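You operate a simulated robot arm through the tools that you are given. There is no shell and no other tool. Be economical: measure what you need, move in short steps, check, and stop when the job is done.

You run a simulated robot arm. Do the job below in one go: nothing can be reset, and whatever is moved stays where it is left.

TASK
Put the blue jar on the top of the coffee table away on the upper shelf of the island. Open the narrow cabinet door, take the white tape from the bottom shelf of the narrow cabinet and put it on the top of the dryer and shut the door again. Open the sink door by the fridge. Any order will do. Set down upright: blue jar.
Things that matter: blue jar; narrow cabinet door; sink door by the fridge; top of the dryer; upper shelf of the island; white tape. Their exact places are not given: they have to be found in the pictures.

The check looks at the end state, three seconds after you hand in, the way a careful person would. Anything else that was tipped, shoved, dropped, spilled or broken makes it a failure.

THE ROBOT
A 6-joint arm with a two-finger parallel gripper on a trunk, on a base that drives. Base frame: it is fixed to the floor where the robot stands at the start and does not move with it; the origin is under the middle of the robot, x ahead of it, y to its left, z up. Units: m, rad, N and s.
Its first joint turns from -2.897 to 2.897 rad. Places, roughly: blue jar (8x8x10 cm) [0.5, -0.1, 0.4]; narrow cabinet door [0.6, 2.2, 1.3]; sink door by the fridge [-4.2, 3.3, 0.4]; top of the dryer [4.7, 3.3, 1.1]; upper shelf of the island [-5.1, 0.6, 0.4]; white tape [0.5, 2.25, 0.75]. Payload 3.43 kg.
The tool frame sits at the grasp point between the pads (the TCP): z along the fingers, y along the line on which they close. The tips reach 0.034 m beyond it. The gripper opens to 0.128 m. The fingers are 0.024 m wide and 0.012 m thick; the gripper's body (0.048 by 0.13 m) begins 0.096 m behind the TCP.
Orientation is told as [roll, pitch, yaw] about the base's x, y, z axes, in that order, counted from this pose: with the fingers straight down and closing along the base's y, the tool's x points along the base's -x, its y along +y and its z along -z.

THE INTERFACE
- The arm moves only by the tool move_arm. Its argument "motion" is a list of rows, each a list of 7 numbers: the opening, from 0 (shut) to 1 (fully open), then the shift along the base's x, y, z in units of 50 mm (1.0 is 50 mm), then the turn, a rotation vector about the base's x, y, z in units of 8 degrees (1.0 is 8 degrees). In form: [[gripper, tx, ty, tz, wx, wy, wz], ...]. A call has 1 to 10 rows; each row shifts and turns the commanded pose from where the row before left it. A call with a number of a shift or a turn outside -1 to 1 is refused whole. Each row takes 0.2 s and may step no farther than 0.05 m and 0.15 rad from the row before; otherwise, or with a gripper value out of range, the whole call is refused. Where a pose cannot be reached the arm comes as near as it can. A force on the tool above 40 N (or 10 N above the force at the start of the call, whichever is more), or a blocked arm, ends the call early, and 0.2 s more pass. The fingers move at their own pace (about 0.153 m/s each) and stop on an object; they squeeze with about 24 N. The grip force told is the motor's: it shows also when the fingers shut on nothing. Time passes only in rows, and 0.2 s behind the last, so rows that do not move let the fingers close. It gives the time, the measured TCP pose, the force on the tool (base axes), the opening and the grip force at its end, in the units of the frame above (readings bear some noise), with the torque about the TCP (base axes, N m) and any sound that the robot's microphone picked up.
- Cameras (640 x 400 px; columns grow to the right, rows downward): "scene" is now at [0.1502, 0.1913, 1.1888]; the picture's right is [-0.39, -0.92, 0.00], its down [-0.67, 0.29, -0.69] and it looks along [0.63, -0.27, -0.73] (base axes); focal length 269 px, centre (320, 200). "wrist" rides on the gripper at [0.076, -0.011, -0.16] in the tool frame; the picture's right is [0.15, 0.99, 0.00], its down [-0.88, 0.13, -0.46] and it looks along [-0.45, 0.07, 0.89] (tool axes); focal length 234 px, centre (320, 200).
- get_image(camera): a new picture of that camera. It takes no simulated time.
- base_move(legs): drives the robot by 1 to 6 legs, each [ahead, left, turn to the left] in m, m and rad, along the robot's own axes; the way and the turn of a leg run together, so that a leg with both is an arc; at most 1.5 m and 3.142 rad a leg. The arm and the cameras ride along, it lands a little off, and it stops where it bumps. It gives what a move gives.
- head_to(pan, tilt): turns the head with the scene camera to pan (to the left, within 2.496 rad either way) and tilt (down, from -0.506 to 1.204), counted from straight ahead of the robot. It gives what a move gives.
- probe_pixels(camera, pixels): there is no depth. For up to 12 entries [column, row, z] of the newest picture of that camera ("zoom" is the newest enlarged one), the place [x, y] in the base frame at which the ray of that pixel passes the height z, good to about 0.002 m, but the place of the scene camera against the robot may be out by one fixed shift of up to 0.012 m in any direction. It takes no simulated time.
- enlarge(camera, box): a new picture of the part [left, top, right, bottom] of that camera's present view, enlarged. It takes no simulated time.
- hand_in(): hands the job in; it is judged then, once.

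Work in short steps. Measure before you move; look again where a grasp or a placing could have gone wrong, and mend it. You have 110 turns and 98 pictures in all, those below and enlarged ones among them. Open the gripper and draw the arm clear of the work before you hand the job in, unless the task says otherwise; then end with one line.

The tools are called after "Emit:" by a JSON object that holds its "method" and its "body". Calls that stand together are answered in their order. move_arm: Moves the arm, as the interface text tells. Its arguments: {"type":"object","properties":{"motion":{"type":"array","items":{"type":"array","items":{"type":"number"}}}},"required":["motion"]} The other tools are called the same way: base_move (legs) drives the base; head_to (pan, tilt) turns the head that bears the scene camera; get_image (camera) takes a picture; probe_pixels (camera, pixels) gives the place at which the rays of pixels pass given heights; enlarge (camera, box) takes an enlarged picture of a part of a camera's view; hand_in () hands the job in.

At the start:

```text
time: 0.0
eef_pos: [0.7878, 0.002, 0.6077]
ee_rot: [-0.001, 0.0, -0.001]
contact_force: [0.5, -0.3, -0.3]
ft_torque: [0.0, 0.03, 0.01]
width: 0.1281
grasp_force: 0.0
robot x, y, heading: [-0.0001, 0.0001, 0.003]
head pan, tilt: [-0.403, 0.815]
```

scene: 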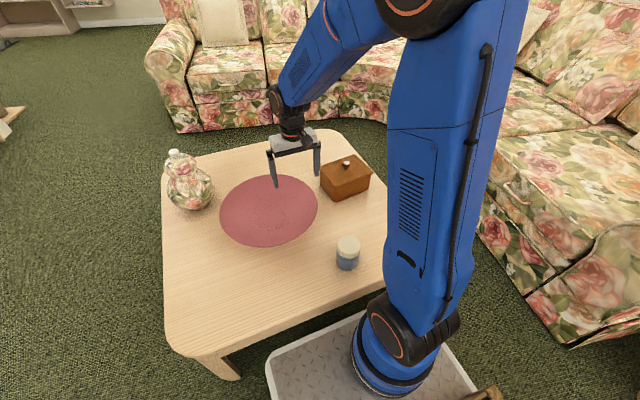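
wrist: 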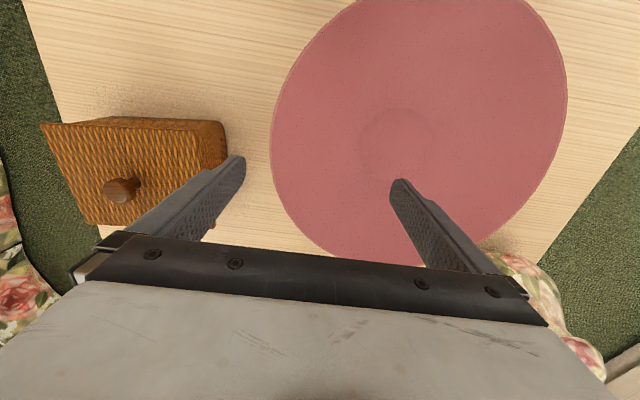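

The scene shows the blue jar with white lid at about (348,252). I probe its place and look around.

Emit:
{"method": "probe_pixels", "body": {"camera": "scene", "pixels": [[348, 243, 0.5], [347, 265, 0.4], [335, 260, 0.42], [359, 260, 0.42], [388, 230, 0.4], [165, 340, 0.4], [380, 275, 0.4], [348, 182, 0.45]]}}

Emit:
{"method": "enlarge", "body": {"camera": "scene", "box": [280, 180, 420, 290]}}

Emit:
{"method": "head_to", "body": {"pan": 1.3, "tilt": 0.2}}

Emit:
{"method": "get_image", "body": {"camera": "scene"}}

```text
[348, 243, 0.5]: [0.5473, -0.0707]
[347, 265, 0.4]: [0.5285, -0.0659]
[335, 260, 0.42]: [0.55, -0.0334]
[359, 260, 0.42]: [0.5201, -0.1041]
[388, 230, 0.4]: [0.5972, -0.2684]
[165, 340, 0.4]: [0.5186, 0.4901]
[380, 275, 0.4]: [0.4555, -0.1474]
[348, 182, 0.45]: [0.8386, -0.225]
```

```text
3.64 times, centred on (350, 235) of scene
```

zoom: 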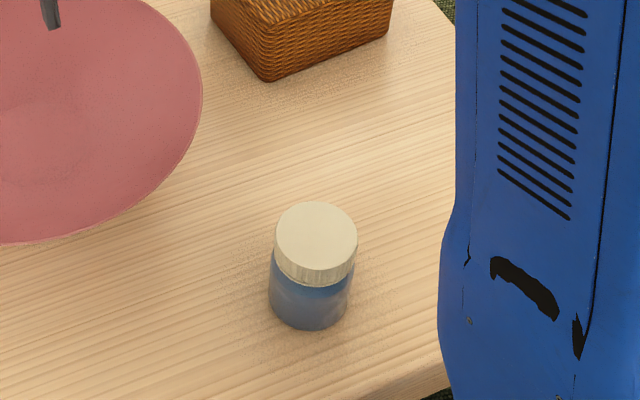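

```text
time: 1.7
eef_pos: [0.788, 0.0033, 0.6092]
ee_rot: [-0.001, -0.001, 0.0]
contact_force: [0.5, -0.2, -1.0]
ft_torque: [0.02, -0.01, 0.02]
width: 0.1279
grasp_force: 0.2
robot x, y, heading: [-0.001, -0.0004, 0.001]
head pan, tilt: [1.3, 0.201]
```

```text
94 pictures are left
```

scene: 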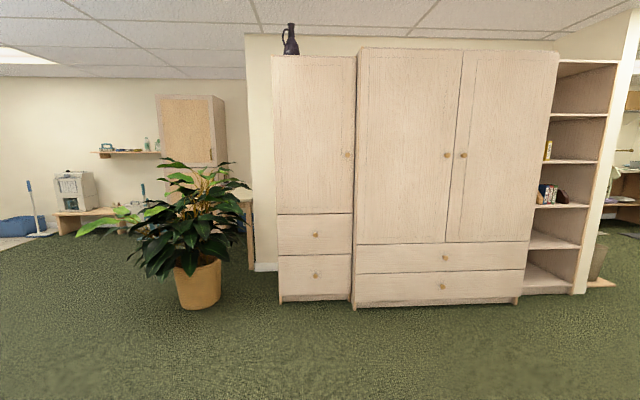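

The narrow cabinet is the left unit, with its door knob at (347,155) and its hinge on the left. I look further round for routes.

Emit:
{"method": "head_to", "body": {"pan": 2.3, "tilt": 0.3}}

Emit:
{"method": "get_image", "body": {"camera": "scene"}}

Emit:
{"method": "head_to", "body": {"pan": 0.4, "tilt": 0.2}}

Emit:
{"method": "get_image", "body": {"camera": "scene"}}

Emit:
{"method": "head_to", "body": {"pan": -2.4, "tilt": 0.4}}

Emit:
{"method": "get_image", "body": {"camera": "scene"}}

```text
time: 3.0
eef_pos: [0.7876, 0.0017, 0.6096]
ee_rot: [-0.001, 0.0, -0.001]
contact_force: [0.6, -0.6, 1.0]
ft_torque: [0.0, 0.01, 0.03]
width: 0.1278
grasp_force: 0.1
robot x, y, heading: [0.0004, -0.001, 0.004]
head pan, tilt: [2.3, 0.3]
```

```text
93 pictures are left
```

scene: 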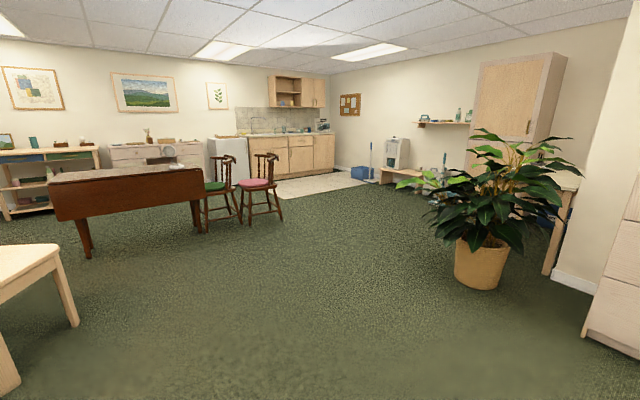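

```text
time: 4.9
eef_pos: [0.7874, 0.0026, 0.6087]
ee_rot: [-0.001, 0.0, 0.002]
contact_force: [-0.4, 0.2, -0.3]
ft_torque: [-0.02, 0.0, 0.03]
width: 0.1278
grasp_force: 0.1
robot x, y, heading: [-0.004, 0.0019, -0.003]
head pan, tilt: [0.4, 0.201]
```

```text
92 pictures are left
```

scene: 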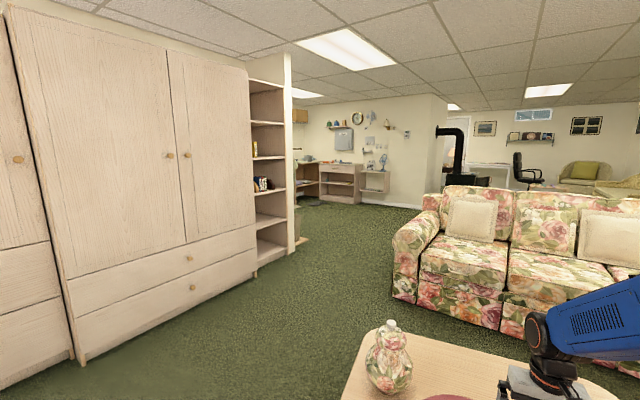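

```text
time: 7.3
eef_pos: [0.7879, 0.0022, 0.608]
ee_rot: [-0.001, -0.001, 0.0]
contact_force: [-0.3, -0.4, 0.5]
ft_torque: [0.02, -0.02, 0.0]
width: 0.1281
grasp_force: 0.1
robot x, y, heading: [0.0, 0.0, 0.001]
head pan, tilt: [-2.4, 0.4]
```

```text
91 pictures are left
```

scene: 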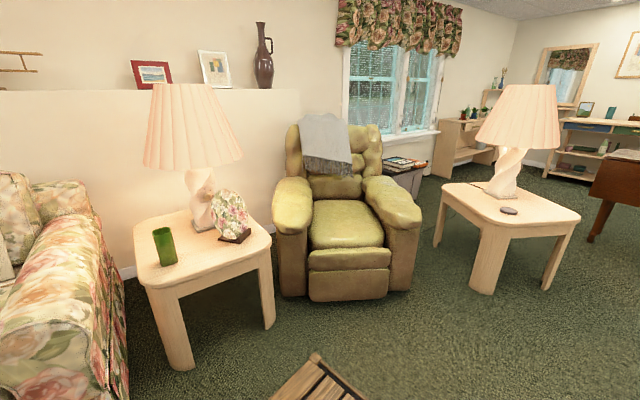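

A slatted wooden thing lies close behind on the right at (320,380), so I look down there before backing up.

Emit:
{"method": "head_to", "body": {"pan": -2.4, "tilt": 1.15}}

Emit:
{"method": "get_image", "body": {"camera": "scene"}}

Emit:
{"method": "probe_pixels", "body": {"camera": "scene", "pixels": [[320, 200, 0.0], [320, 300, 0.1], [100, 300, 0.1], [540, 300, 0.1]]}}

Emit:
{"method": "head_to", "body": {"pan": 2.4, "tilt": 0.9}}

Emit:
{"method": "get_image", "body": {"camera": "scene"}}

```text
time: 8.4
eef_pos: [0.7877, 0.0023, 0.608]
ee_rot: [0.0, 0.0, 0.0]
contact_force: [0.3, 0.0, 0.5]
ft_torque: [0.02, -0.02, 0.01]
width: 0.1282
grasp_force: 0.0
robot x, y, heading: [-0.0004, -0.0009, -0.002]
head pan, tilt: [-2.4, 1.15]
```

```text
90 pictures are left
```

scene: 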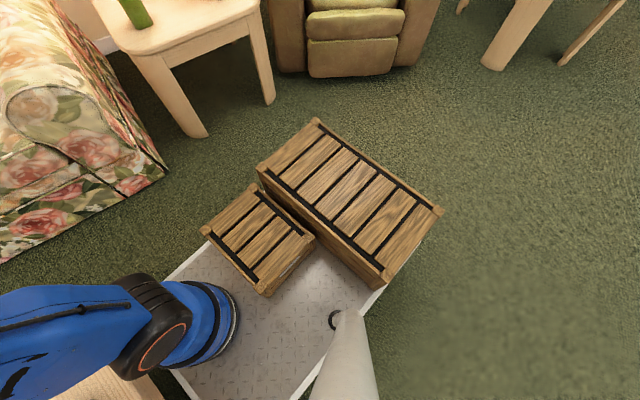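

```text
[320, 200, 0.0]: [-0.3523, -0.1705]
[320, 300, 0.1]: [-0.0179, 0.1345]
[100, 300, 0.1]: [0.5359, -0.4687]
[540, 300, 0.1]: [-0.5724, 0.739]
```

```text
time: 12.2
eef_pos: [0.7874, 0.0024, 0.6093]
ee_rot: [0.0, 0.001, 0.001]
contact_force: [-0.3, 0.5, 0.9]
ft_torque: [0.02, 0.0, -0.04]
width: 0.1282
grasp_force: 0.2
robot x, y, heading: [0.002, -0.0005, 0.001]
head pan, tilt: [2.4, 0.901]
```

```text
89 pictures are left
```

scene: 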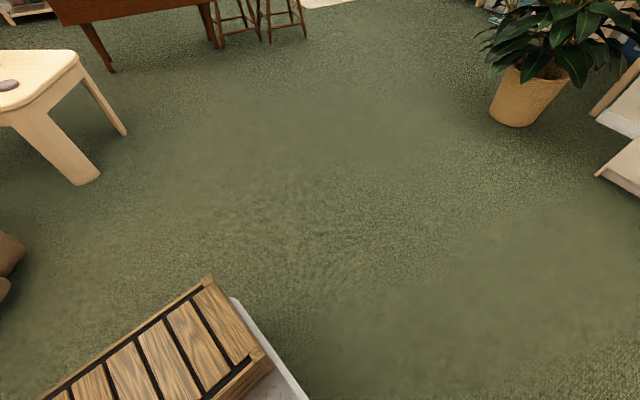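

The crates ride on the robot's own platform and the floor behind is clear. I look at the island from here, enlarged.

Emit:
{"method": "head_to", "body": {"pan": 2.49, "tilt": 0.2}}

Emit:
{"method": "enlarge", "body": {"camera": "scene", "box": [0, 100, 240, 250]}}

Emit:
{"method": "enlarge", "body": {"camera": "scene", "box": [200, 100, 440, 250]}}

```text
time: 13.3
eef_pos: [0.788, 0.0032, 0.6088]
ee_rot: [-0.001, -0.002, 0.0]
contact_force: [0.0, 0.0, 0.6]
ft_torque: [-0.01, -0.02, 0.0]
width: 0.1281
grasp_force: 0.1
robot x, y, heading: [0.0007, -0.0016, 0.001]
head pan, tilt: [2.491, 0.201]
```

```text
2.67 times, centred on (120, 175) of scene
```

zoom: 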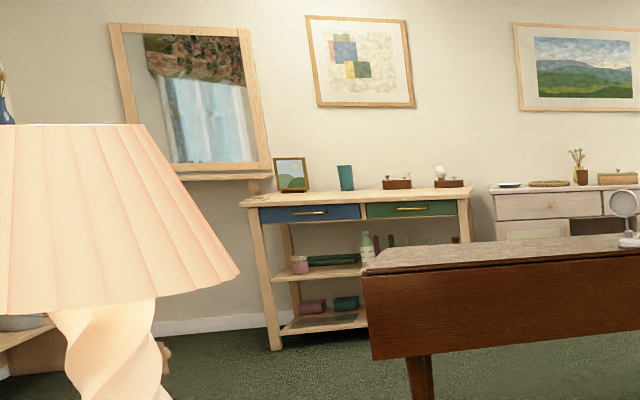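

```text
2.67 times, centred on (320, 175) of scene
```

zoom: 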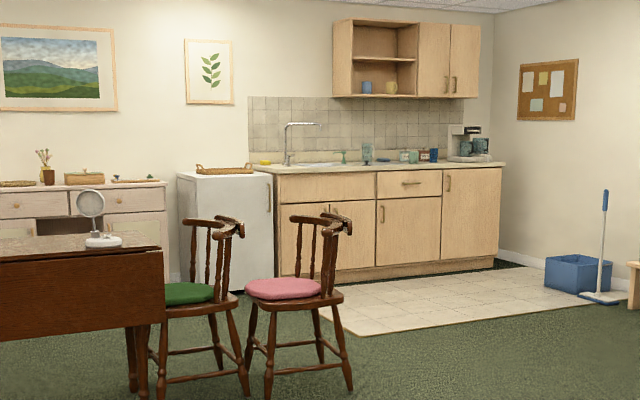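

The island is the open two-shelf unit (drawers blue/green) and the sink door is the left one of the pair by the fridge. I back up 0.45 m so the jar can be gripped side-on, and look at the front.

Emit:
{"method": "base_move", "body": {"legs": [[-0.45, 0, 0]]}}

Emit:
{"method": "head_to", "body": {"pan": -0.3, "tilt": 0.7}}

Emit:
{"method": "move_arm", "body": {"motion": [[1, 0, 0, 0.5, 0, 0, 1], [1, 0, 0, 0.5, 0, 0, 1], [1, 0, 0, 0, 0, 0, 1], [1, 0, 0, 0, 0, 0, 1], [1, 0, 0, 0, 0, 0, 1], [1, 0, 0, 0, 0, 0, 1], [1, 0, 0, 0, 0, 0, 1], [1, 0, 0, 0, 0, 0, 1], [1, 0, 0, 0, 0, 0, 1], [1, 0, 0, 0, 0, 0, 1]]}}

Emit:
{"method": "get_image", "body": {"camera": "scene"}}

```text
time: 16.1
eef_pos: [0.3335, -0.0013, 0.61]
ee_rot: [0.0, 0.001, -0.005]
contact_force: [0.0, 1.3, 0.7]
ft_torque: [0.02, 0.0, 0.02]
width: 0.1279
grasp_force: 0.1
robot x, y, heading: [-0.454, 0.0017, -0.007]
head pan, tilt: [2.491, 0.201]
```

```text
time: 18.5
eef_pos: [0.3343, -0.0012, 0.609]
ee_rot: [-0.002, 0.0, -0.005]
contact_force: [0.3, 0.5, 0.0]
ft_torque: [-0.02, 0.01, -0.04]
width: 0.1282
grasp_force: 0.0
robot x, y, heading: [-0.4569, 0.0009, -0.001]
head pan, tilt: [-0.3, 0.7]
```

```text
time: 20.7
eef_pos: [0.333, -0.002, 0.6589]
ee_rot: [0.001, 0.0, 1.393]
contact_force: [-0.1, -0.3, 0.0]
ft_torque: [-0.02, -0.02, -0.02]
width: 0.1278
grasp_force: 0.1
robot x, y, heading: [-0.4556, 0.0033, -0.008]
head pan, tilt: [-0.3, 0.7]
```

```text
86 pictures are left
```

scene: 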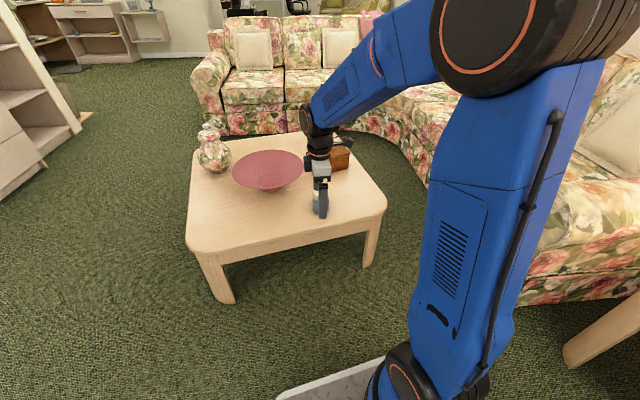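

Yaw has turned freely. I continue the turn to 180° so the wrist camera ends on top.

Emit:
{"method": "move_arm", "body": {"motion": [[1, 0, 0, 0, 0, 0, 1], [1, 0, 0, 0, 0, 0, 1], [1, 0, 0, 0, 0, 0, 1], [1, 0, 0, 0, 0, 0, 1], [1, 0, 0, 0, 0, 0, 1], [1, 0, 0, 0, 0, 0, 1], [1, 0, 0, 0, 0, 0, 1], [1, 0, 0, 0, 0, 0, 1], [1, 0, 0, 0, 0, 0, 1], [1, 0, 0, 0, 0, 0, 1]]}}

Emit:
{"method": "move_arm", "body": {"motion": [[1, 0, 0, 0, 0, 0, 1], [1, 0, 0, 0, 0, 0, 1], [1, 0, 0, 0, 0, 0, 0.52], [1, 0, 0, 0, 0, 0, 0]]}}

```text
time: 22.9
eef_pos: [0.3344, -0.0011, 0.6597]
ee_rot: [-0.001, 0.0, 2.788]
contact_force: [-0.6, -0.8, -0.1]
ft_torque: [0.0, 0.02, -0.02]
width: 0.1281
grasp_force: 0.1
robot x, y, heading: [-0.4521, 0.0036, -0.006]
head pan, tilt: [-0.3, 0.7]
```

```text
time: 23.9
eef_pos: [0.3333, -0.0014, 0.6604]
ee_rot: [-0.001, -0.001, 3.141]
contact_force: [-0.4, 0.7, -0.2]
ft_torque: [0.0, 0.0, -0.02]
width: 0.1279
grasp_force: 0.1
robot x, y, heading: [-0.4559, 0.0002, -0.003]
head pan, tilt: [-0.3, 0.7]
```

Yaw is 180°. Now I pitch the tool forward to horizontal at height.

Emit:
{"method": "move_arm", "body": {"motion": [[1, 0, 0, 0, 0, -1, 0], [1, 0, 0, 0, 0, -1, 0], [1, 0, 0, 0, 0, -1, 0], [1, 0, 0, 0, 0, -1, 0], [1, 0, 0, 0, 0, -1, 0], [1, 0, 0, 0, 0, -1, 0], [1, 0, 0, 0, 0, -1, 0], [1, 0, 0, 0, 0, -1, 0], [1, 0, 0, 0, 0, -1, 0], [1, 0, 0, 0, 0, -1, 0]]}}

Emit:
{"method": "get_image", "body": {"camera": "scene"}}

Emit:
{"method": "get_image", "body": {"camera": "wrist"}}

```text
time: 26.1
eef_pos: [0.3921, -0.0014, 0.6927]
ee_rot: [0.051, 1.202, 3.133]
contact_force: [0.1, -0.4, 0.2]
ft_torque: [-0.02, 0.05, 0.03]
width: 0.128
grasp_force: 0.0
out of reach, approached as far as the arm can: row 6, 7, 8, 9, 10
robot x, y, heading: [-0.4547, -0.0019, -0.006]
head pan, tilt: [-0.3, 0.7]
```

```text
85 pictures are left
```

scene: 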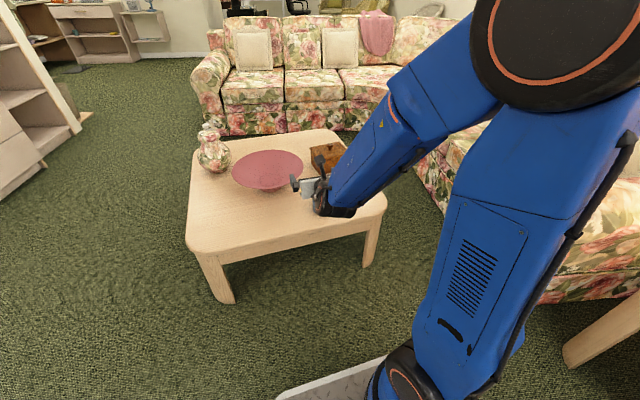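

```text
84 pictures are left
```

wrist: 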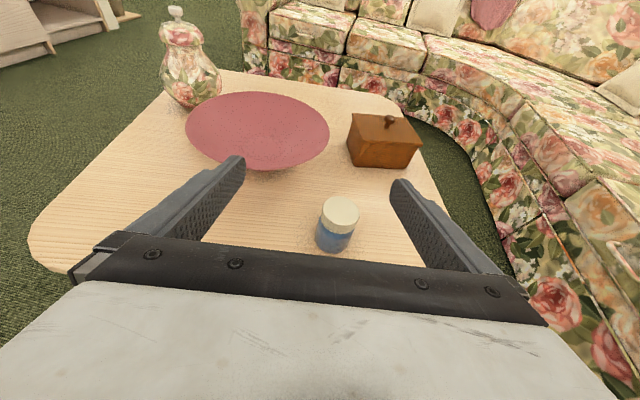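

Too near for a level tool: the reach stops rows 6–10. I back another 0.2 m, then extend the arm ahead while levelling.

Emit:
{"method": "base_move", "body": {"legs": [[-0.2, 0, 0]]}}

Emit:
{"method": "move_arm", "body": {"motion": [[1, 0.8, 0, 0, 0, 0, 0], [1, 0.8, 0, 0, 0, 0, 0], [1, 0.8, 0, 0, 0, 0, 0], [1, 0.8, 0, 0, 0, 0, 0], [1, 0.5, 0, 0, 0, -1, 0], [1, 0.5, 0, 0, 0, -0.2, 0], [1, 0, 0, 0, 0, 0, 0]]}}

```text
time: 27.7
eef_pos: [0.1881, -0.0031, 0.6927]
ee_rot: [0.054, 1.202, 3.135]
contact_force: [-0.3, 0.6, 0.2]
ft_torque: [-0.02, 0.0, 0.02]
width: 0.1279
grasp_force: 0.1
robot x, y, heading: [-0.6598, 0.0002, -0.007]
head pan, tilt: [-0.3, 0.7]
```

```text
time: 29.3
eef_pos: [0.3974, -0.0047, 0.6929]
ee_rot: [0.046, 1.369, 3.127]
contact_force: [-0.3, 0.0, 0.3]
ft_torque: [-0.03, 0.02, 0.03]
width: 0.1281
grasp_force: 0.1
robot x, y, heading: [-0.6599, 0.0041, -0.01]
head pan, tilt: [-0.3, 0.7]
```

The tool is pitched 1.37 with a small yaw of -0.06. I level it, shift to y≈-0.07 and lower to z≈0.455 in front of the jar.

Emit:
{"method": "move_arm", "body": {"motion": [[1, 0, -0.33, 0, 0, -0.5, 0.2], [1, 0, -0.33, 0, 0, -0.5, 0.2], [1, 0, -0.33, 0, 0, -0.4, 0], [1, 0, -0.33, -0.8, 0, 0, 0], [1, 0, 0, -0.8, 0, 0, 0], [1, 0, 0, -0.8, 0, 0, 0], [1, 0, 0, -0.8, 0, 0, 0], [1, 0, 0, 0, 0, 0, 0]]}}

Emit:
{"method": "get_image", "body": {"camera": "wrist"}}

Emit:
{"method": "get_image", "body": {"camera": "scene"}}

```text
time: 31.1
eef_pos: [0.3827, 0.0631, 0.5518]
ee_rot: [0.558, 1.562, -2.598]
contact_force: [-1.0, 0.1, -0.2]
ft_torque: [0.0, 0.03, 0.02]
width: 0.128
grasp_force: 0.0
out of reach, approached as far as the arm can: row 1, 2, 3, 4, 5, 6
robot x, y, heading: [-0.6579, 0.0006, -0.008]
head pan, tilt: [-0.3, 0.7]
```

```text
83 pictures are left
```

wrist: 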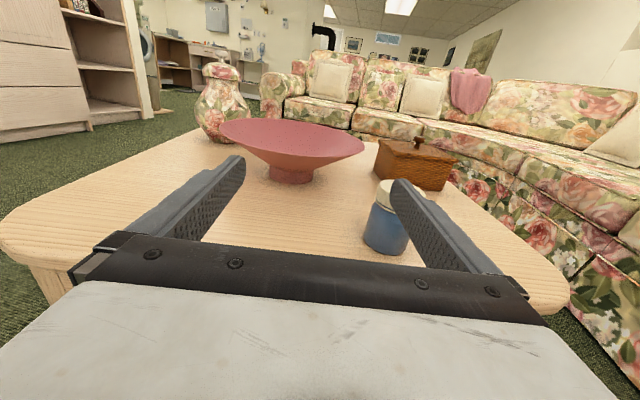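

```text
82 pictures are left
```

scene: 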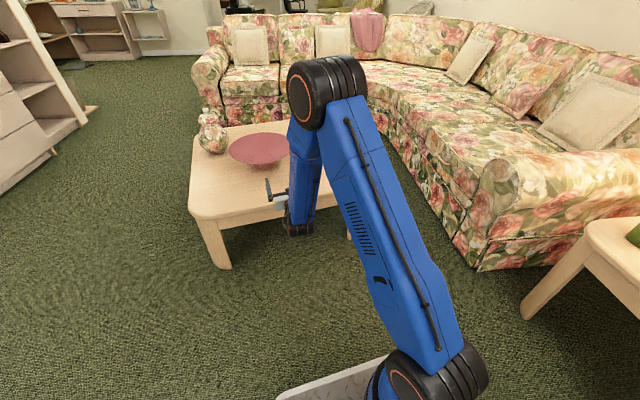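

The tool is now level and straight at (0.383, 0.063, 0.552). I shift right to y≈-0.07 and then lower.

Emit:
{"method": "move_arm", "body": {"motion": [[1, 0, -0.7, 0, 0, 0, 0], [1, 0, -0.7, 0, 0, 0, 0], [1, 0, -0.7, 0, 0, 0, 0], [1, 0, -0.6, 0, 0, 0, 0], [1, 0, 0, -0.6, 0, 0, 0], [1, 0, 0, -0.6, 0, 0, 0], [1, 0, 0, -0.6, 0, 0, 0], [1, 0, 0, 0, 0, 0, 0]]}}

Emit:
{"method": "get_image", "body": {"camera": "wrist"}}

```text
time: 32.9
eef_pos: [0.3628, 0.0618, 0.4683]
ee_rot: [0.607, 1.562, -2.552]
contact_force: [-0.6, -0.5, 0.5]
ft_torque: [0.06, -0.01, 0.0]
width: 0.1279
grasp_force: 0.1
out of reach, approached as far as the arm can: row 1, 2, 3, 4, 5, 6
robot x, y, heading: [-0.6602, 0.0021, -0.011]
head pan, tilt: [-0.3, 0.7]
```

```text
81 pictures are left
```

wrist: 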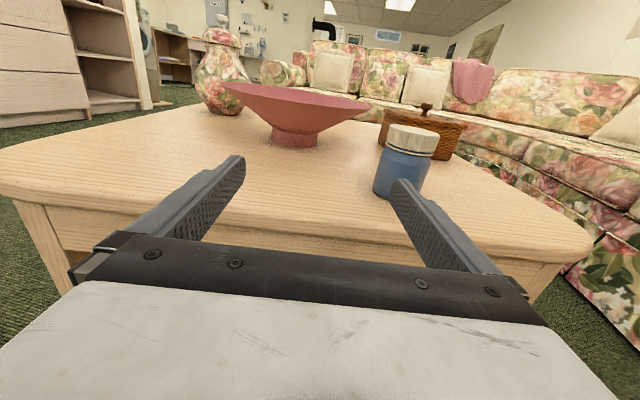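

The arm will not go right here, so I let the base do it: strafe 0.135 m right, then check with the wrist camera.

Emit:
{"method": "base_move", "body": {"legs": [[0, -0.135, 0.01]]}}

Emit:
{"method": "get_image", "body": {"camera": "wrist"}}

Emit:
{"method": "probe_pixels", "body": {"camera": "wrist", "pixels": [[300, 136, 0.49], [340, 136, 0.49], [320, 190, 0.4], [250, 200, 0.4]]}}

```text
time: 34.2
eef_pos: [0.3624, -0.0634, 0.4689]
ee_rot: [0.579, 1.561, -2.572]
contact_force: [-0.9, 0.7, -0.5]
ft_torque: [0.0, 0.01, -0.02]
width: 0.1279
grasp_force: 0.1
robot x, y, heading: [-0.6594, -0.129, -0.003]
head pan, tilt: [-0.3, 0.7]
```

```text
80 pictures are left
```

wrist: 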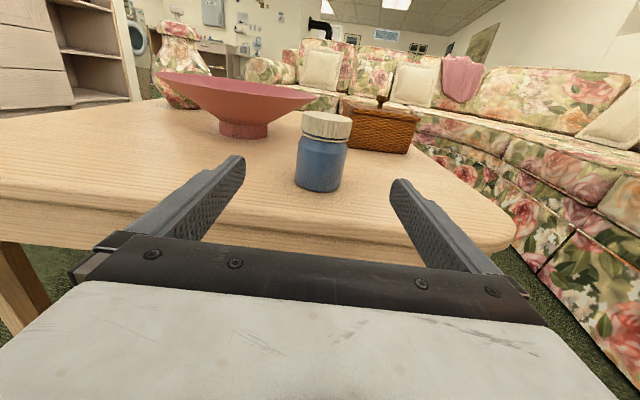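

```text
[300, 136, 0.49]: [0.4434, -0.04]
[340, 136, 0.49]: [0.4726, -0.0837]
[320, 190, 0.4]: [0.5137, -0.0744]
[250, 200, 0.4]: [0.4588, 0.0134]
```

The jar is centred between fingers, its base front at (0.514,-0.074). I lower 15 mm and drive ahead 0.185 m so the pads straddle it.

Emit:
{"method": "move_arm", "body": {"motion": [[1, 0, 0, -0.3, 0, 0, 0], [1, 0, 0, 0, 0, 0, 0]]}}

Emit:
{"method": "base_move", "body": {"legs": [[0.1, -0.009, 0]]}}

Emit:
{"method": "get_image", "body": {"camera": "wrist"}}

```text
time: 34.8
eef_pos: [0.3634, -0.0637, 0.4517]
ee_rot: [0.589, 1.561, -2.562]
contact_force: [-0.7, -0.3, 1.1]
ft_torque: [0.01, -0.03, 0.01]
width: 0.1279
grasp_force: 0.1
robot x, y, heading: [-0.6597, -0.129, 0.001]
head pan, tilt: [-0.3, 0.7]
```

```text
time: 36.0
eef_pos: [0.4603, -0.0718, 0.4533]
ee_rot: [0.581, 1.563, -2.569]
contact_force: [0.2, -0.2, -0.4]
ft_torque: [-0.02, -0.03, 0.02]
width: 0.1281
grasp_force: 0.1
robot x, y, heading: [-0.5573, -0.1411, 0.003]
head pan, tilt: [-0.3, 0.7]
```

```text
79 pictures are left
```

wrist: 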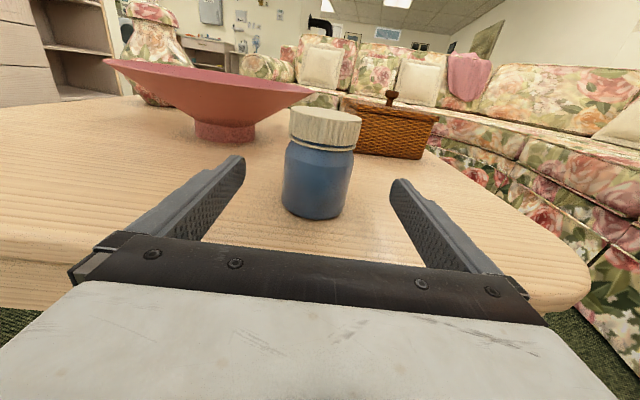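

Still centred; I drive the last 0.085 m and close.

Emit:
{"method": "base_move", "body": {"legs": [[0.085, 0, 0]]}}

Emit:
{"method": "move_arm", "body": {"motion": [[0, 0, 0, 0, 0, 0, 0], [0, 0, 0, 0, 0, 0, 0], [0, 0, 0, 0, 0, 0, 0]]}}

Emit:
{"method": "get_image", "body": {"camera": "wrist"}}

```text
time: 37.1
eef_pos: [0.5465, -0.0714, 0.4532]
ee_rot: [0.582, 1.563, -2.569]
contact_force: [-0.4, 0.5, -0.1]
ft_torque: [0.01, -0.01, 0.02]
width: 0.1278
grasp_force: 0.2
robot x, y, heading: [-0.4716, -0.1389, -0.002]
head pan, tilt: [-0.3, 0.7]
```

```text
time: 37.9
eef_pos: [0.5467, -0.0712, 0.4519]
ee_rot: [0.596, 1.563, -2.556]
contact_force: [0.6, 0.3, 1.7]
ft_torque: [-0.02, -0.02, -0.01]
width: 0.0713
grasp_force: 24.1
robot x, y, heading: [-0.4721, -0.1394, 0.001]
head pan, tilt: [-0.3, 0.7]
```

```text
78 pictures are left
```

wrist: 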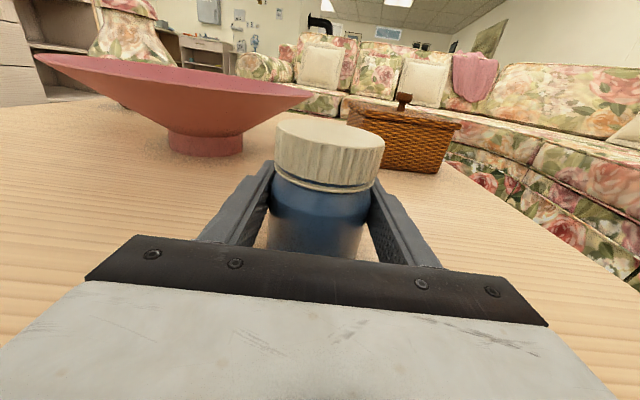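

The jar is gripped (0.071 m, 24 N). I lift it 6 cm and back the base off.

Emit:
{"method": "move_arm", "body": {"motion": [[0, 0, 0, 0.4, 0, 0, 0], [0, 0, 0, 0.4, 0, 0, 0], [0, 0, 0, 0.4, 0, 0, 0], [0, 0, 0, 0, 0, 0, 0]]}}

Emit:
{"method": "base_move", "body": {"legs": [[-0.3, 0, 0]]}}

Emit:
{"method": "get_image", "body": {"camera": "wrist"}}

```text
time: 38.9
eef_pos: [0.5464, -0.0722, 0.5127]
ee_rot: [0.599, 1.561, -2.55]
contact_force: [0.9, 0.2, -0.7]
ft_torque: [0.02, -0.03, 0.01]
width: 0.0712
grasp_force: 24.3
robot x, y, heading: [-0.4802, -0.1379, 0.001]
head pan, tilt: [-0.3, 0.7]
```

```text
time: 40.8
eef_pos: [0.2876, -0.05, 0.5127]
ee_rot: [0.583, 1.562, -2.551]
contact_force: [-0.1, -0.4, -2.1]
ft_torque: [0.02, 0.01, 0.02]
width: 0.0711
grasp_force: 24.3
robot x, y, heading: [-0.7302, -0.1326, 0.02]
head pan, tilt: [-0.3, 0.7]
stopped in leg 1: the robot was blocked; the commanded pose is now the measured one
```

```text
77 pictures are left
```

wrist: 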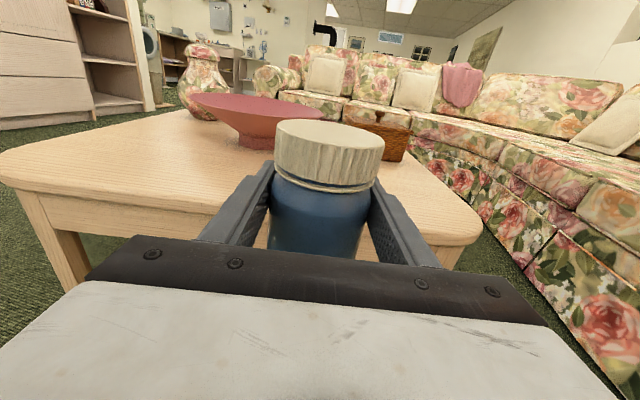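

The base was blocked after 0.25 m; I look behind to see what I touched.

Emit:
{"method": "head_to", "body": {"pan": 2.49, "tilt": 0.7}}

Emit:
{"method": "get_image", "body": {"camera": "scene"}}

Emit:
{"method": "head_to", "body": {"pan": -2.49, "tilt": 0.8}}

Emit:
{"method": "get_image", "body": {"camera": "scene"}}

```text
time: 43.3
eef_pos: [0.2858, -0.0501, 0.5111]
ee_rot: [0.562, 1.561, -2.573]
contact_force: [0.5, 0.1, -1.4]
ft_torque: [-0.02, -0.05, -0.06]
width: 0.0712
grasp_force: 24.1
robot x, y, heading: [-0.7331, -0.1316, 0.018]
head pan, tilt: [2.491, 0.7]
```

```text
76 pictures are left
```

scene: 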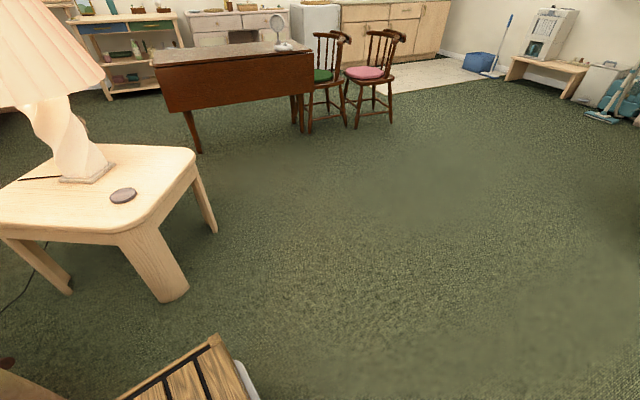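

```text
time: 47.2
eef_pos: [0.2848, -0.0502, 0.5116]
ee_rot: [0.562, 1.557, -2.573]
contact_force: [-0.5, -0.3, -1.2]
ft_torque: [0.0, -0.04, 0.01]
width: 0.0712
grasp_force: 23.8
robot x, y, heading: [-0.7344, -0.1344, 0.014]
head pan, tilt: [-2.491, 0.799]
```

```text
75 pictures are left
```

scene: 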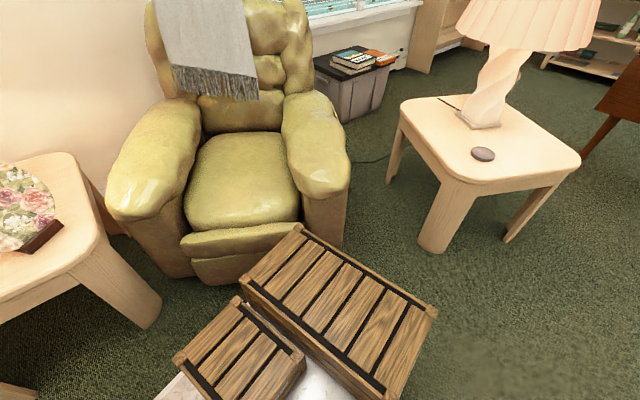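

I only touched the heavy armchair, which looks unmoved. I pull forward, strafe left and back into the open floor, then look at the table/island area.

Emit:
{"method": "base_move", "body": {"legs": [[0.08, 0, 0], [0, 0.95, 0], [-0.9, 0, 0]]}}

Emit:
{"method": "head_to", "body": {"pan": 2.49, "tilt": 0.4}}

Emit:
{"method": "get_image", "body": {"camera": "scene"}}

Emit:
{"method": "head_to", "body": {"pan": -2.49, "tilt": 0.4}}

Emit:
{"method": "get_image", "body": {"camera": "scene"}}

```text
time: 57.0
eef_pos: [-0.5245, 0.887, 0.5114]
ee_rot: [0.561, 1.56, -2.577]
contact_force: [1.0, -0.6, -1.9]
ft_torque: [-0.02, -0.04, 0.0]
width: 0.0714
grasp_force: 23.8
robot x, y, heading: [-1.5422, 0.807, 0.014]
head pan, tilt: [-2.491, 0.799]
```

```text
time: 61.0
eef_pos: [-0.5244, 0.8875, 0.5117]
ee_rot: [0.562, 1.561, -2.574]
contact_force: [-0.5, 0.2, -1.7]
ft_torque: [0.02, -0.01, 0.0]
width: 0.0714
grasp_force: 24.0
robot x, y, heading: [-1.5433, 0.8048, 0.009]
head pan, tilt: [2.491, 0.4]
```

```text
74 pictures are left
```

scene: 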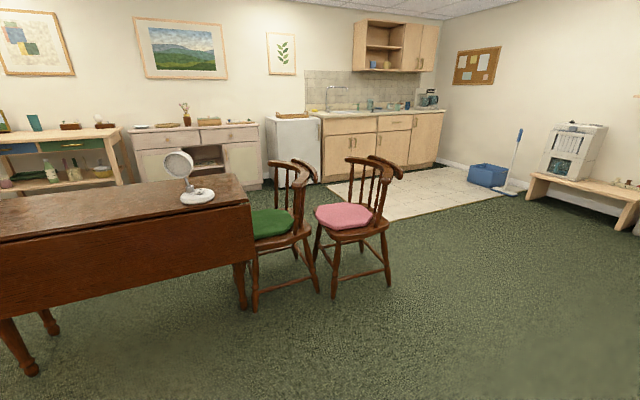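

```text
time: 64.9
eef_pos: [-0.5241, 0.8865, 0.5116]
ee_rot: [0.563, 1.56, -2.576]
contact_force: [0.6, -0.5, -1.8]
ft_torque: [-0.03, -0.01, -0.02]
width: 0.0713
grasp_force: 24.8
robot x, y, heading: [-1.5412, 0.806, 0.013]
head pan, tilt: [-2.491, 0.4]
```

```text
73 pictures are left
```

scene: 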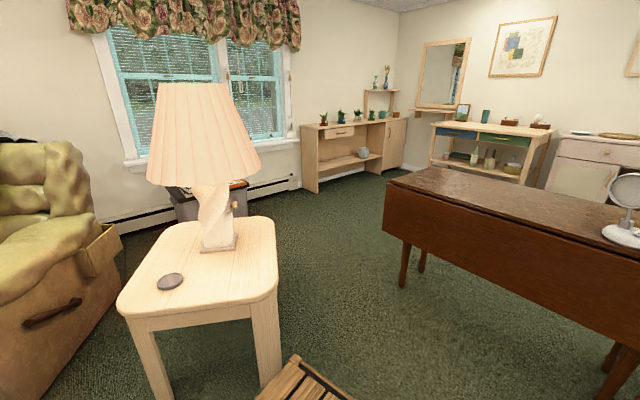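

I probe floor points of the tables and the island from this view.

Emit:
{"method": "probe_pixels", "body": {"camera": "scene", "pixels": [[270, 380, 0.0], [278, 290, 0.5], [402, 287, 0.0], [421, 271, 0.0], [387, 183, 0.72], [440, 167, 0.72], [433, 165, 0.4], [521, 183, 0.35], [432, 126, 0.8], [545, 132, 0.8], [318, 193, 0.0], [405, 170, 0.0]]}}

Emit:
{"method": "enlarge", "body": {"camera": "scene", "box": [400, 90, 580, 210]}}

```text
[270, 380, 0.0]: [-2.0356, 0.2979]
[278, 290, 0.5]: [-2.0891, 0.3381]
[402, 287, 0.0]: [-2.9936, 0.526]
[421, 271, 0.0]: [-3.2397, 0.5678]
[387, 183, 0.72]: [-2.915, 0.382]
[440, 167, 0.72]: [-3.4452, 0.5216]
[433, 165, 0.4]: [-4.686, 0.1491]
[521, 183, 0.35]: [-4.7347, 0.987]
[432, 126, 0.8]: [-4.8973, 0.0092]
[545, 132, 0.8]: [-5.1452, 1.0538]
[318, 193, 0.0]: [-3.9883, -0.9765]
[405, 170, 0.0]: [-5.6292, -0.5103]
```

```text
3.33 times, centred on (490, 150) of scene
```

zoom: 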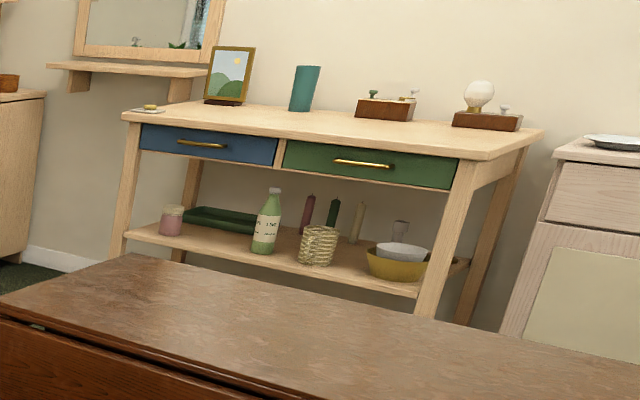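

I probe the lamp table's outline and the gap.

Emit:
{"method": "probe_pixels", "body": {"camera": "scene", "pixels": [[278, 235, 0.5], [120, 300, 0.5], [172, 235, 0.5], [278, 285, 0.5], [262, 150, 0.85], [147, 170, 0.85], [160, 395, 0.0], [620, 390, 0.0]]}}

Emit:
{"method": "move_arm", "body": {"motion": [[0, 0, 0, 1, 0, 0, 0], [0, 0, 0, 1, 0, 0, 0], [0, 0, 0, 1, 0, 0, 0], [0, 0, 0, 1, 0, 0, 0], [0, 0, 0, 1, 0, 0, 0], [0, 0, 0, 1, 0, 0, 0], [0, 0, 0, 1, 0, 0, 0], [0, 0, 0, 1, 0, 0, 0], [0, 0, 0, 1, 0, 0, 0], [0, 0, 0, 1, 0, 0, 0]]}}

```text
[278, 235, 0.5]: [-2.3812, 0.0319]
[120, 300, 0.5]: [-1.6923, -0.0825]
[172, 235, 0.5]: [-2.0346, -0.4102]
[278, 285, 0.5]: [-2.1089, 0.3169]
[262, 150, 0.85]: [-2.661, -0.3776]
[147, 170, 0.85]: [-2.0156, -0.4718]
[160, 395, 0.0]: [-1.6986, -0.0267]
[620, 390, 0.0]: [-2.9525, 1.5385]
```

```text
time: 67.1
eef_pos: [-0.5243, 0.8851, 1.0087]
ee_rot: [0.473, 1.559, -2.661]
contact_force: [0.9, -0.4, -2.8]
ft_torque: [0.01, -0.09, -0.03]
width: 0.0711
grasp_force: 23.5
robot x, y, heading: [-1.5425, 0.8054, 0.018]
head pan, tilt: [-2.491, 0.4]
```

The lamp-table gap is too tight (~0.63 m), so I take the north route. Arm is raised to z=1.0; I turn around to face west.

Emit:
{"method": "base_move", "body": {"legs": [[0, 0, 1.57], [0, 0, 1.55]]}}

Emit:
{"method": "head_to", "body": {"pan": -0.5, "tilt": 0.4}}

Emit:
{"method": "get_image", "body": {"camera": "scene"}}

Emit:
{"method": "probe_pixels", "body": {"camera": "scene", "pixels": [[320, 200, 0.0], [320, 300, 0.0]]}}

```text
time: 75.0
eef_pos: [-2.564, 0.7873, 1.0086]
ee_rot: [0.551, 1.559, 0.498]
contact_force: [0.5, 0.2, -0.9]
ft_torque: [0.03, -0.01, 0.03]
width: 0.0712
grasp_force: 24.0
robot x, y, heading: [-1.5476, 0.8037, 3.094]
head pan, tilt: [-2.491, 0.4]
```

```text
time: 76.9
eef_pos: [-2.5646, 0.7874, 1.0082]
ee_rot: [0.543, 1.56, 0.491]
contact_force: [-0.2, 0.4, -1.3]
ft_torque: [0.01, 0.01, 0.04]
width: 0.0713
grasp_force: 24.1
robot x, y, heading: [-1.5435, 0.8065, 3.098]
head pan, tilt: [-0.499, 0.4]
```

```text
71 pictures are left
```

scene: 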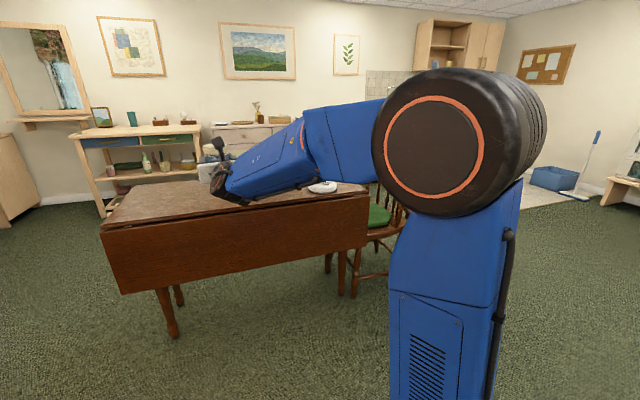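

```text
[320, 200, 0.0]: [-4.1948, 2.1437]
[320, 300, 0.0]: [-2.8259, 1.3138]
```

I strafe right (north) past the chairs and look down the passage.

Emit:
{"method": "base_move", "body": {"legs": [[0, -1.4, 0.04]]}}

Emit:
{"method": "head_to", "body": {"pan": 0.45, "tilt": 0.5}}

Emit:
{"method": "get_image", "body": {"camera": "scene"}}

Emit:
{"method": "probe_pixels", "body": {"camera": "scene", "pixels": [[320, 200, 0.0], [100, 300, 0.0], [320, 300, 0.0], [200, 250, 0.0], [450, 300, 0.0], [150, 200, 0.0]]}}

Emit:
{"method": "head_to", "body": {"pan": -0.8, "tilt": 0.4}}

Emit:
{"method": "get_image", "body": {"camera": "scene"}}

```text
time: 83.9
eef_pos: [-2.5416, 2.1169, 1.0094]
ee_rot: [0.544, 1.561, 0.556]
contact_force: [0.1, -0.3, -1.4]
ft_torque: [0.01, -0.02, -0.02]
width: 0.0712
grasp_force: 23.7
robot x, y, heading: [-1.5252, 2.2054, -3.126]
head pan, tilt: [-0.499, 0.4]
```

```text
time: 85.1
eef_pos: [-2.5428, 2.1158, 1.0092]
ee_rot: [0.537, 1.56, 0.548]
contact_force: [0.7, -0.4, -1.1]
ft_torque: [-0.03, -0.01, -0.01]
width: 0.0712
grasp_force: 23.7
robot x, y, heading: [-1.5253, 2.2, -3.126]
head pan, tilt: [0.45, 0.499]
```

```text
70 pictures are left
```

scene: 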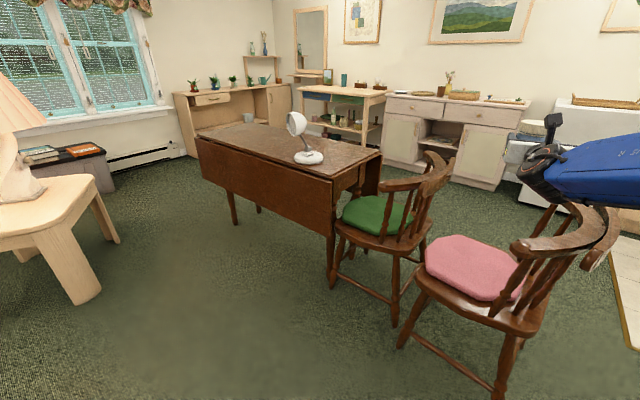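

```text
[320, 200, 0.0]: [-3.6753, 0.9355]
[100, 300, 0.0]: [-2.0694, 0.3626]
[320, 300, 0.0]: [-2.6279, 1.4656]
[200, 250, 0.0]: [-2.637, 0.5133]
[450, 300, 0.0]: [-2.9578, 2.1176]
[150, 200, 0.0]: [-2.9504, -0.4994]
```

```text
time: 86.5
eef_pos: [-2.543, 2.1173, 1.0078]
ee_rot: [0.538, 1.561, 0.549]
contact_force: [0.4, -1.0, -1.0]
ft_torque: [0.0, 0.02, 0.0]
width: 0.0715
grasp_force: 24.4
robot x, y, heading: [-1.5243, 2.2005, -3.118]
head pan, tilt: [-0.799, 0.4]
```

```text
69 pictures are left
```

scene: 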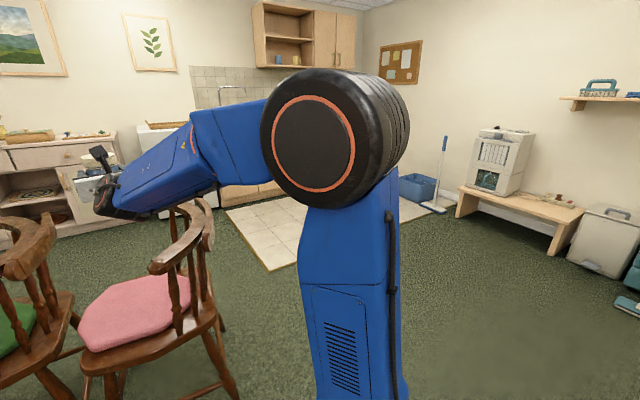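

I probe the bench, mat and chair in this view.

Emit:
{"method": "probe_pixels", "body": {"camera": "scene", "pixels": [[552, 254, 0.0], [460, 216, 0.0], [400, 196, 0.0], [270, 271, 0.0], [235, 395, 0.0], [205, 215, 0.8], [225, 330, 0.0], [570, 265, 0.0], [60, 235, 0.0], [280, 190, 0.0]]}}

```text
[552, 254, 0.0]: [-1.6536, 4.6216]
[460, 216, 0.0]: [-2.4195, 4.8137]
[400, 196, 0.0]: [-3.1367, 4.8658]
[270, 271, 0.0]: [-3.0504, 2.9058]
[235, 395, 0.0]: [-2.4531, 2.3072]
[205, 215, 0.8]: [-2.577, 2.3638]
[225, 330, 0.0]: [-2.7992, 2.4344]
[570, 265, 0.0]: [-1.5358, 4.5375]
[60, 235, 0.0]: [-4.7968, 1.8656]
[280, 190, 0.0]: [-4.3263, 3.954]
```

The passage at y≈3 is clear. I strafe to y≈3, drive west to x≈-3.3, turn south, then strafe west to x≈-3.85.

Emit:
{"method": "base_move", "body": {"legs": [[0, -0.8, 0], [1.5, 0, 0], [0.25, 0, 0], [0, 0, 1.55], [0, -0.55, 0]]}}

Emit:
{"method": "head_to", "body": {"pan": 0.3, "tilt": 0.5}}

Emit:
{"method": "get_image", "body": {"camera": "scene"}}

Emit:
{"method": "get_image", "body": {"camera": "wrist"}}

```text
time: 105.9
eef_pos: [-3.789, 1.9559, 1.0094]
ee_rot: [0.496, 1.563, 2.051]
contact_force: [0.1, 0.3, -1.5]
ft_torque: [-0.02, -0.01, 0.0]
width: 0.071
grasp_force: 24.0
robot x, y, heading: [-3.8438, 2.9741, -1.58]
head pan, tilt: [-0.799, 0.4]
```

```text
time: 107.2
eef_pos: [-3.7897, 1.9595, 1.0112]
ee_rot: [0.694, 1.562, 2.245]
contact_force: [-0.4, 0.2, -1.0]
ft_torque: [-0.01, 0.02, 0.05]
width: 0.0711
grasp_force: 24.0
robot x, y, heading: [-3.8439, 2.9761, -1.58]
head pan, tilt: [0.3, 0.499]
```

```text
68 pictures are left
```

scene: 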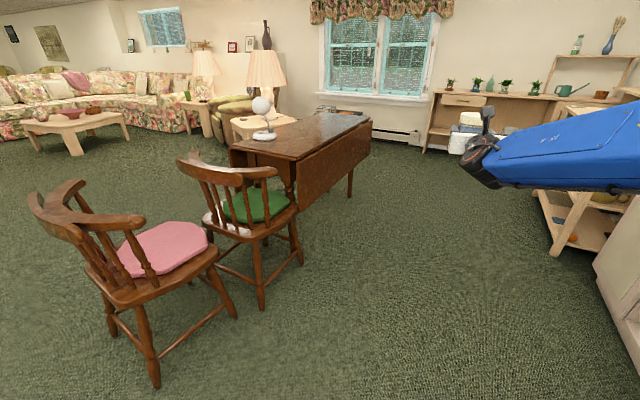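

```text
67 pictures are left
```

wrist: 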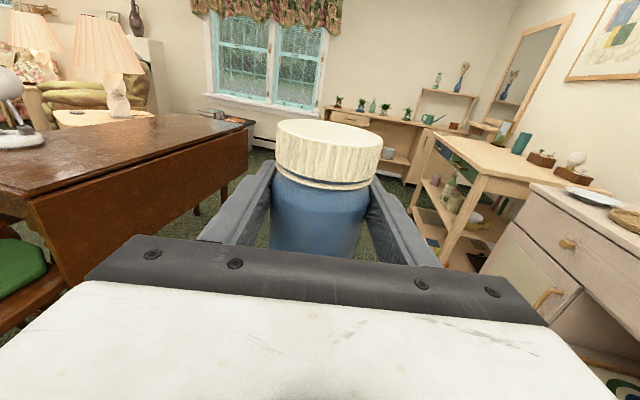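

The corridor is clear. I drive south 1.5 m and look at the island shelf.

Emit:
{"method": "base_move", "body": {"legs": [[1.5, 0, 0]]}}

Emit:
{"method": "head_to", "body": {"pan": -0.75, "tilt": 0.5}}

Emit:
{"method": "get_image", "body": {"camera": "scene"}}

Emit:
{"method": "get_image", "body": {"camera": "wrist"}}

```text
time: 114.7
eef_pos: [-3.7749, 0.4586, 1.0129]
ee_rot: [0.774, 1.563, 2.342]
contact_force: [-0.2, -0.2, -1.8]
ft_torque: [0.0, 0.01, 0.01]
width: 0.0709
grasp_force: 24.5
robot x, y, heading: [-3.8497, 1.4775, -1.568]
head pan, tilt: [0.3, 0.499]
```

```text
time: 116.0
eef_pos: [-3.7747, 0.4583, 1.0122]
ee_rot: [0.768, 1.564, 2.336]
contact_force: [0.3, 0.7, -1.9]
ft_torque: [0.01, -0.02, -0.02]
width: 0.0712
grasp_force: 24.3
robot x, y, heading: [-3.8482, 1.4716, -1.564]
head pan, tilt: [-0.75, 0.499]
```

```text
66 pictures are left
```

scene: 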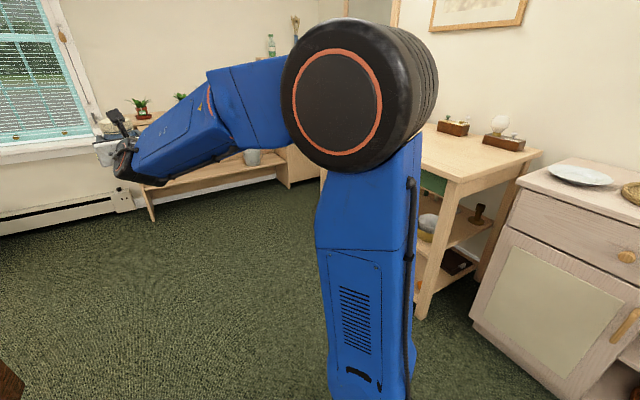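

```text
65 pictures are left
```

wrist: 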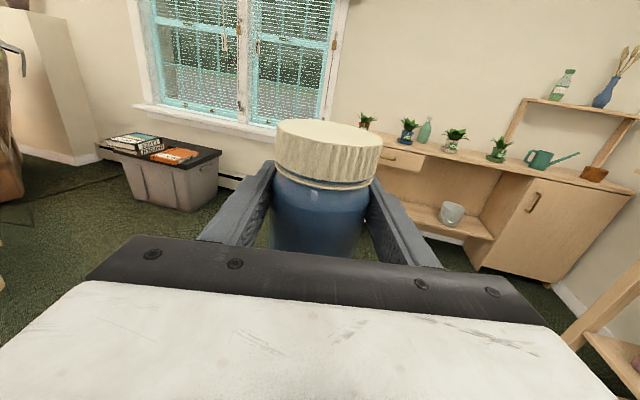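

The arm hides the shelf. I drive 0.6 m further and look right at the island front.

Emit:
{"method": "base_move", "body": {"legs": [[0.6, 0, 0]]}}

Emit:
{"method": "head_to", "body": {"pan": -1.6, "tilt": 0.5}}

Emit:
{"method": "get_image", "body": {"camera": "scene"}}

```text
time: 119.3
eef_pos: [-3.7697, -0.1418, 1.0115]
ee_rot: [0.772, 1.564, 2.34]
contact_force: [0.1, 1.2, -2.1]
ft_torque: [0.0, 0.0, 0.02]
width: 0.0714
grasp_force: 24.1
robot x, y, heading: [-3.8419, 0.8731, -1.561]
head pan, tilt: [-0.75, 0.499]
```

```text
time: 120.5
eef_pos: [-3.7694, -0.1423, 1.0114]
ee_rot: [0.764, 1.564, 2.334]
contact_force: [-0.3, -0.2, -1.9]
ft_torque: [-0.02, 0.0, 0.0]
width: 0.0711
grasp_force: 24.0
robot x, y, heading: [-3.8413, 0.8709, -1.562]
head pan, tilt: [-1.6, 0.499]
```

```text
64 pictures are left
```

scene: 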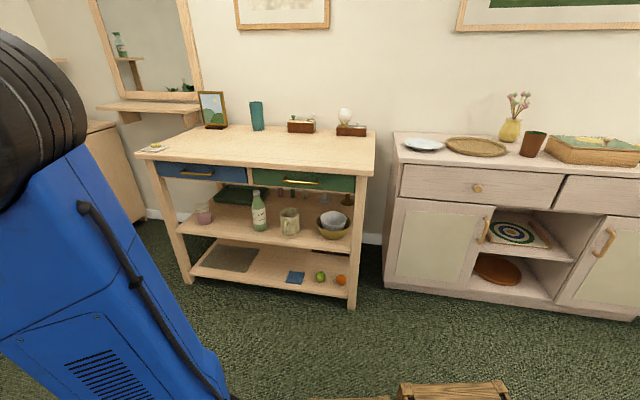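

A clear view of the upper shelf; I enlarge it to measure the free spot and the clearance.

Emit:
{"method": "enlarge", "body": {"camera": "scene", "box": [140, 140, 390, 300]}}

```text
2.50 times, centred on (265, 220) of scene
```

zoom: 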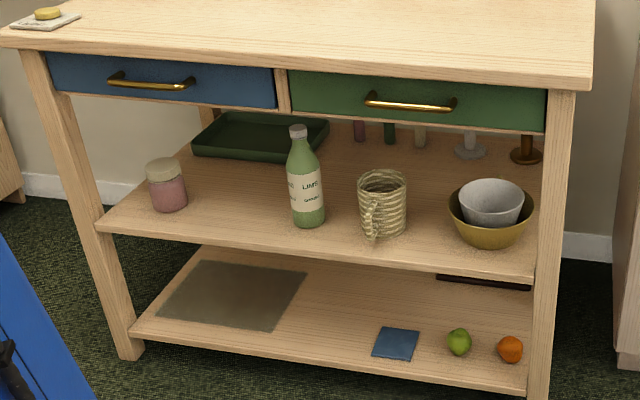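

I probe the legs' feet and the shelf edge at trial heights to fix its height.

Emit:
{"method": "probe_pixels", "body": {"camera": "zoom", "pixels": [[122, 357, 0.0], [97, 222, 0.38], [97, 222, 0.42], [97, 222, 0.46], [533, 278, 0.38], [533, 278, 0.42], [533, 278, 0.46], [40, 60, 0.8], [562, 95, 0.7], [562, 95, 0.8], [60, 95, 0.65], [540, 130, 0.65]]}}

Emit:
{"method": "probe_pixels", "body": {"camera": "zoom", "pixels": [[187, 210, 0.42], [292, 225, 0.42], [325, 225, 0.42], [200, 155, 0.42], [295, 160, 0.42], [360, 235, 0.42], [390, 238, 0.42], [470, 245, 0.42], [320, 250, 0.42], [200, 238, 0.42], [233, 190, 0.42], [540, 398, 0.0]]}}

```text
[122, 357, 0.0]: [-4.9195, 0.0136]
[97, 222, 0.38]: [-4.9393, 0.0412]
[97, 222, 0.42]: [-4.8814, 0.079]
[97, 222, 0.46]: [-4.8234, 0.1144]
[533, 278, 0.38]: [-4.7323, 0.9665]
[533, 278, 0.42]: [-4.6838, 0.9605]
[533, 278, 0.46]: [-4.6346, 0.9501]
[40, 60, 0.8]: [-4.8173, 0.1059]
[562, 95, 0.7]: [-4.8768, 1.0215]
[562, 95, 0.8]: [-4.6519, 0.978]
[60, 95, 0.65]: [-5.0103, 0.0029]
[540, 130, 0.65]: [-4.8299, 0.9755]
```

```text
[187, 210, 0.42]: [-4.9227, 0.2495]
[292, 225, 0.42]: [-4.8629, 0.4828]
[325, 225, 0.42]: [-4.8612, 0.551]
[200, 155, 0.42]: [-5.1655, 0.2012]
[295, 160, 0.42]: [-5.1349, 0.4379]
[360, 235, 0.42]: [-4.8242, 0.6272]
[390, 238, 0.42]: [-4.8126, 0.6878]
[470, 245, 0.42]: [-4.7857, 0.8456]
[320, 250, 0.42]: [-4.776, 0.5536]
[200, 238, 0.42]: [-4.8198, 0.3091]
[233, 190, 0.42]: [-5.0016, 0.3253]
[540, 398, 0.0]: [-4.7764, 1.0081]
```

The right foot was cut off in the zoom; I probe it in the scene image, with more shelf-edge heights.

Emit:
{"method": "probe_pixels", "body": {"camera": "scene", "pixels": [[351, 308, 0.0], [188, 283, 0.0], [353, 250, 0.36], [353, 250, 0.4], [179, 231, 0.36], [179, 231, 0.4], [386, 286, 0.0], [632, 320, 0.0]]}}

```text
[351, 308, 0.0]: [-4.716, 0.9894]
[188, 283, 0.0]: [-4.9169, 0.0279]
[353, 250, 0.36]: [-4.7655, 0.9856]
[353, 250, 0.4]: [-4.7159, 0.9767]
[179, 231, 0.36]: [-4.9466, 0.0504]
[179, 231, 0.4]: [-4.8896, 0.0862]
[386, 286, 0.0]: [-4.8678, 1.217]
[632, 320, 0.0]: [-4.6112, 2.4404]
```

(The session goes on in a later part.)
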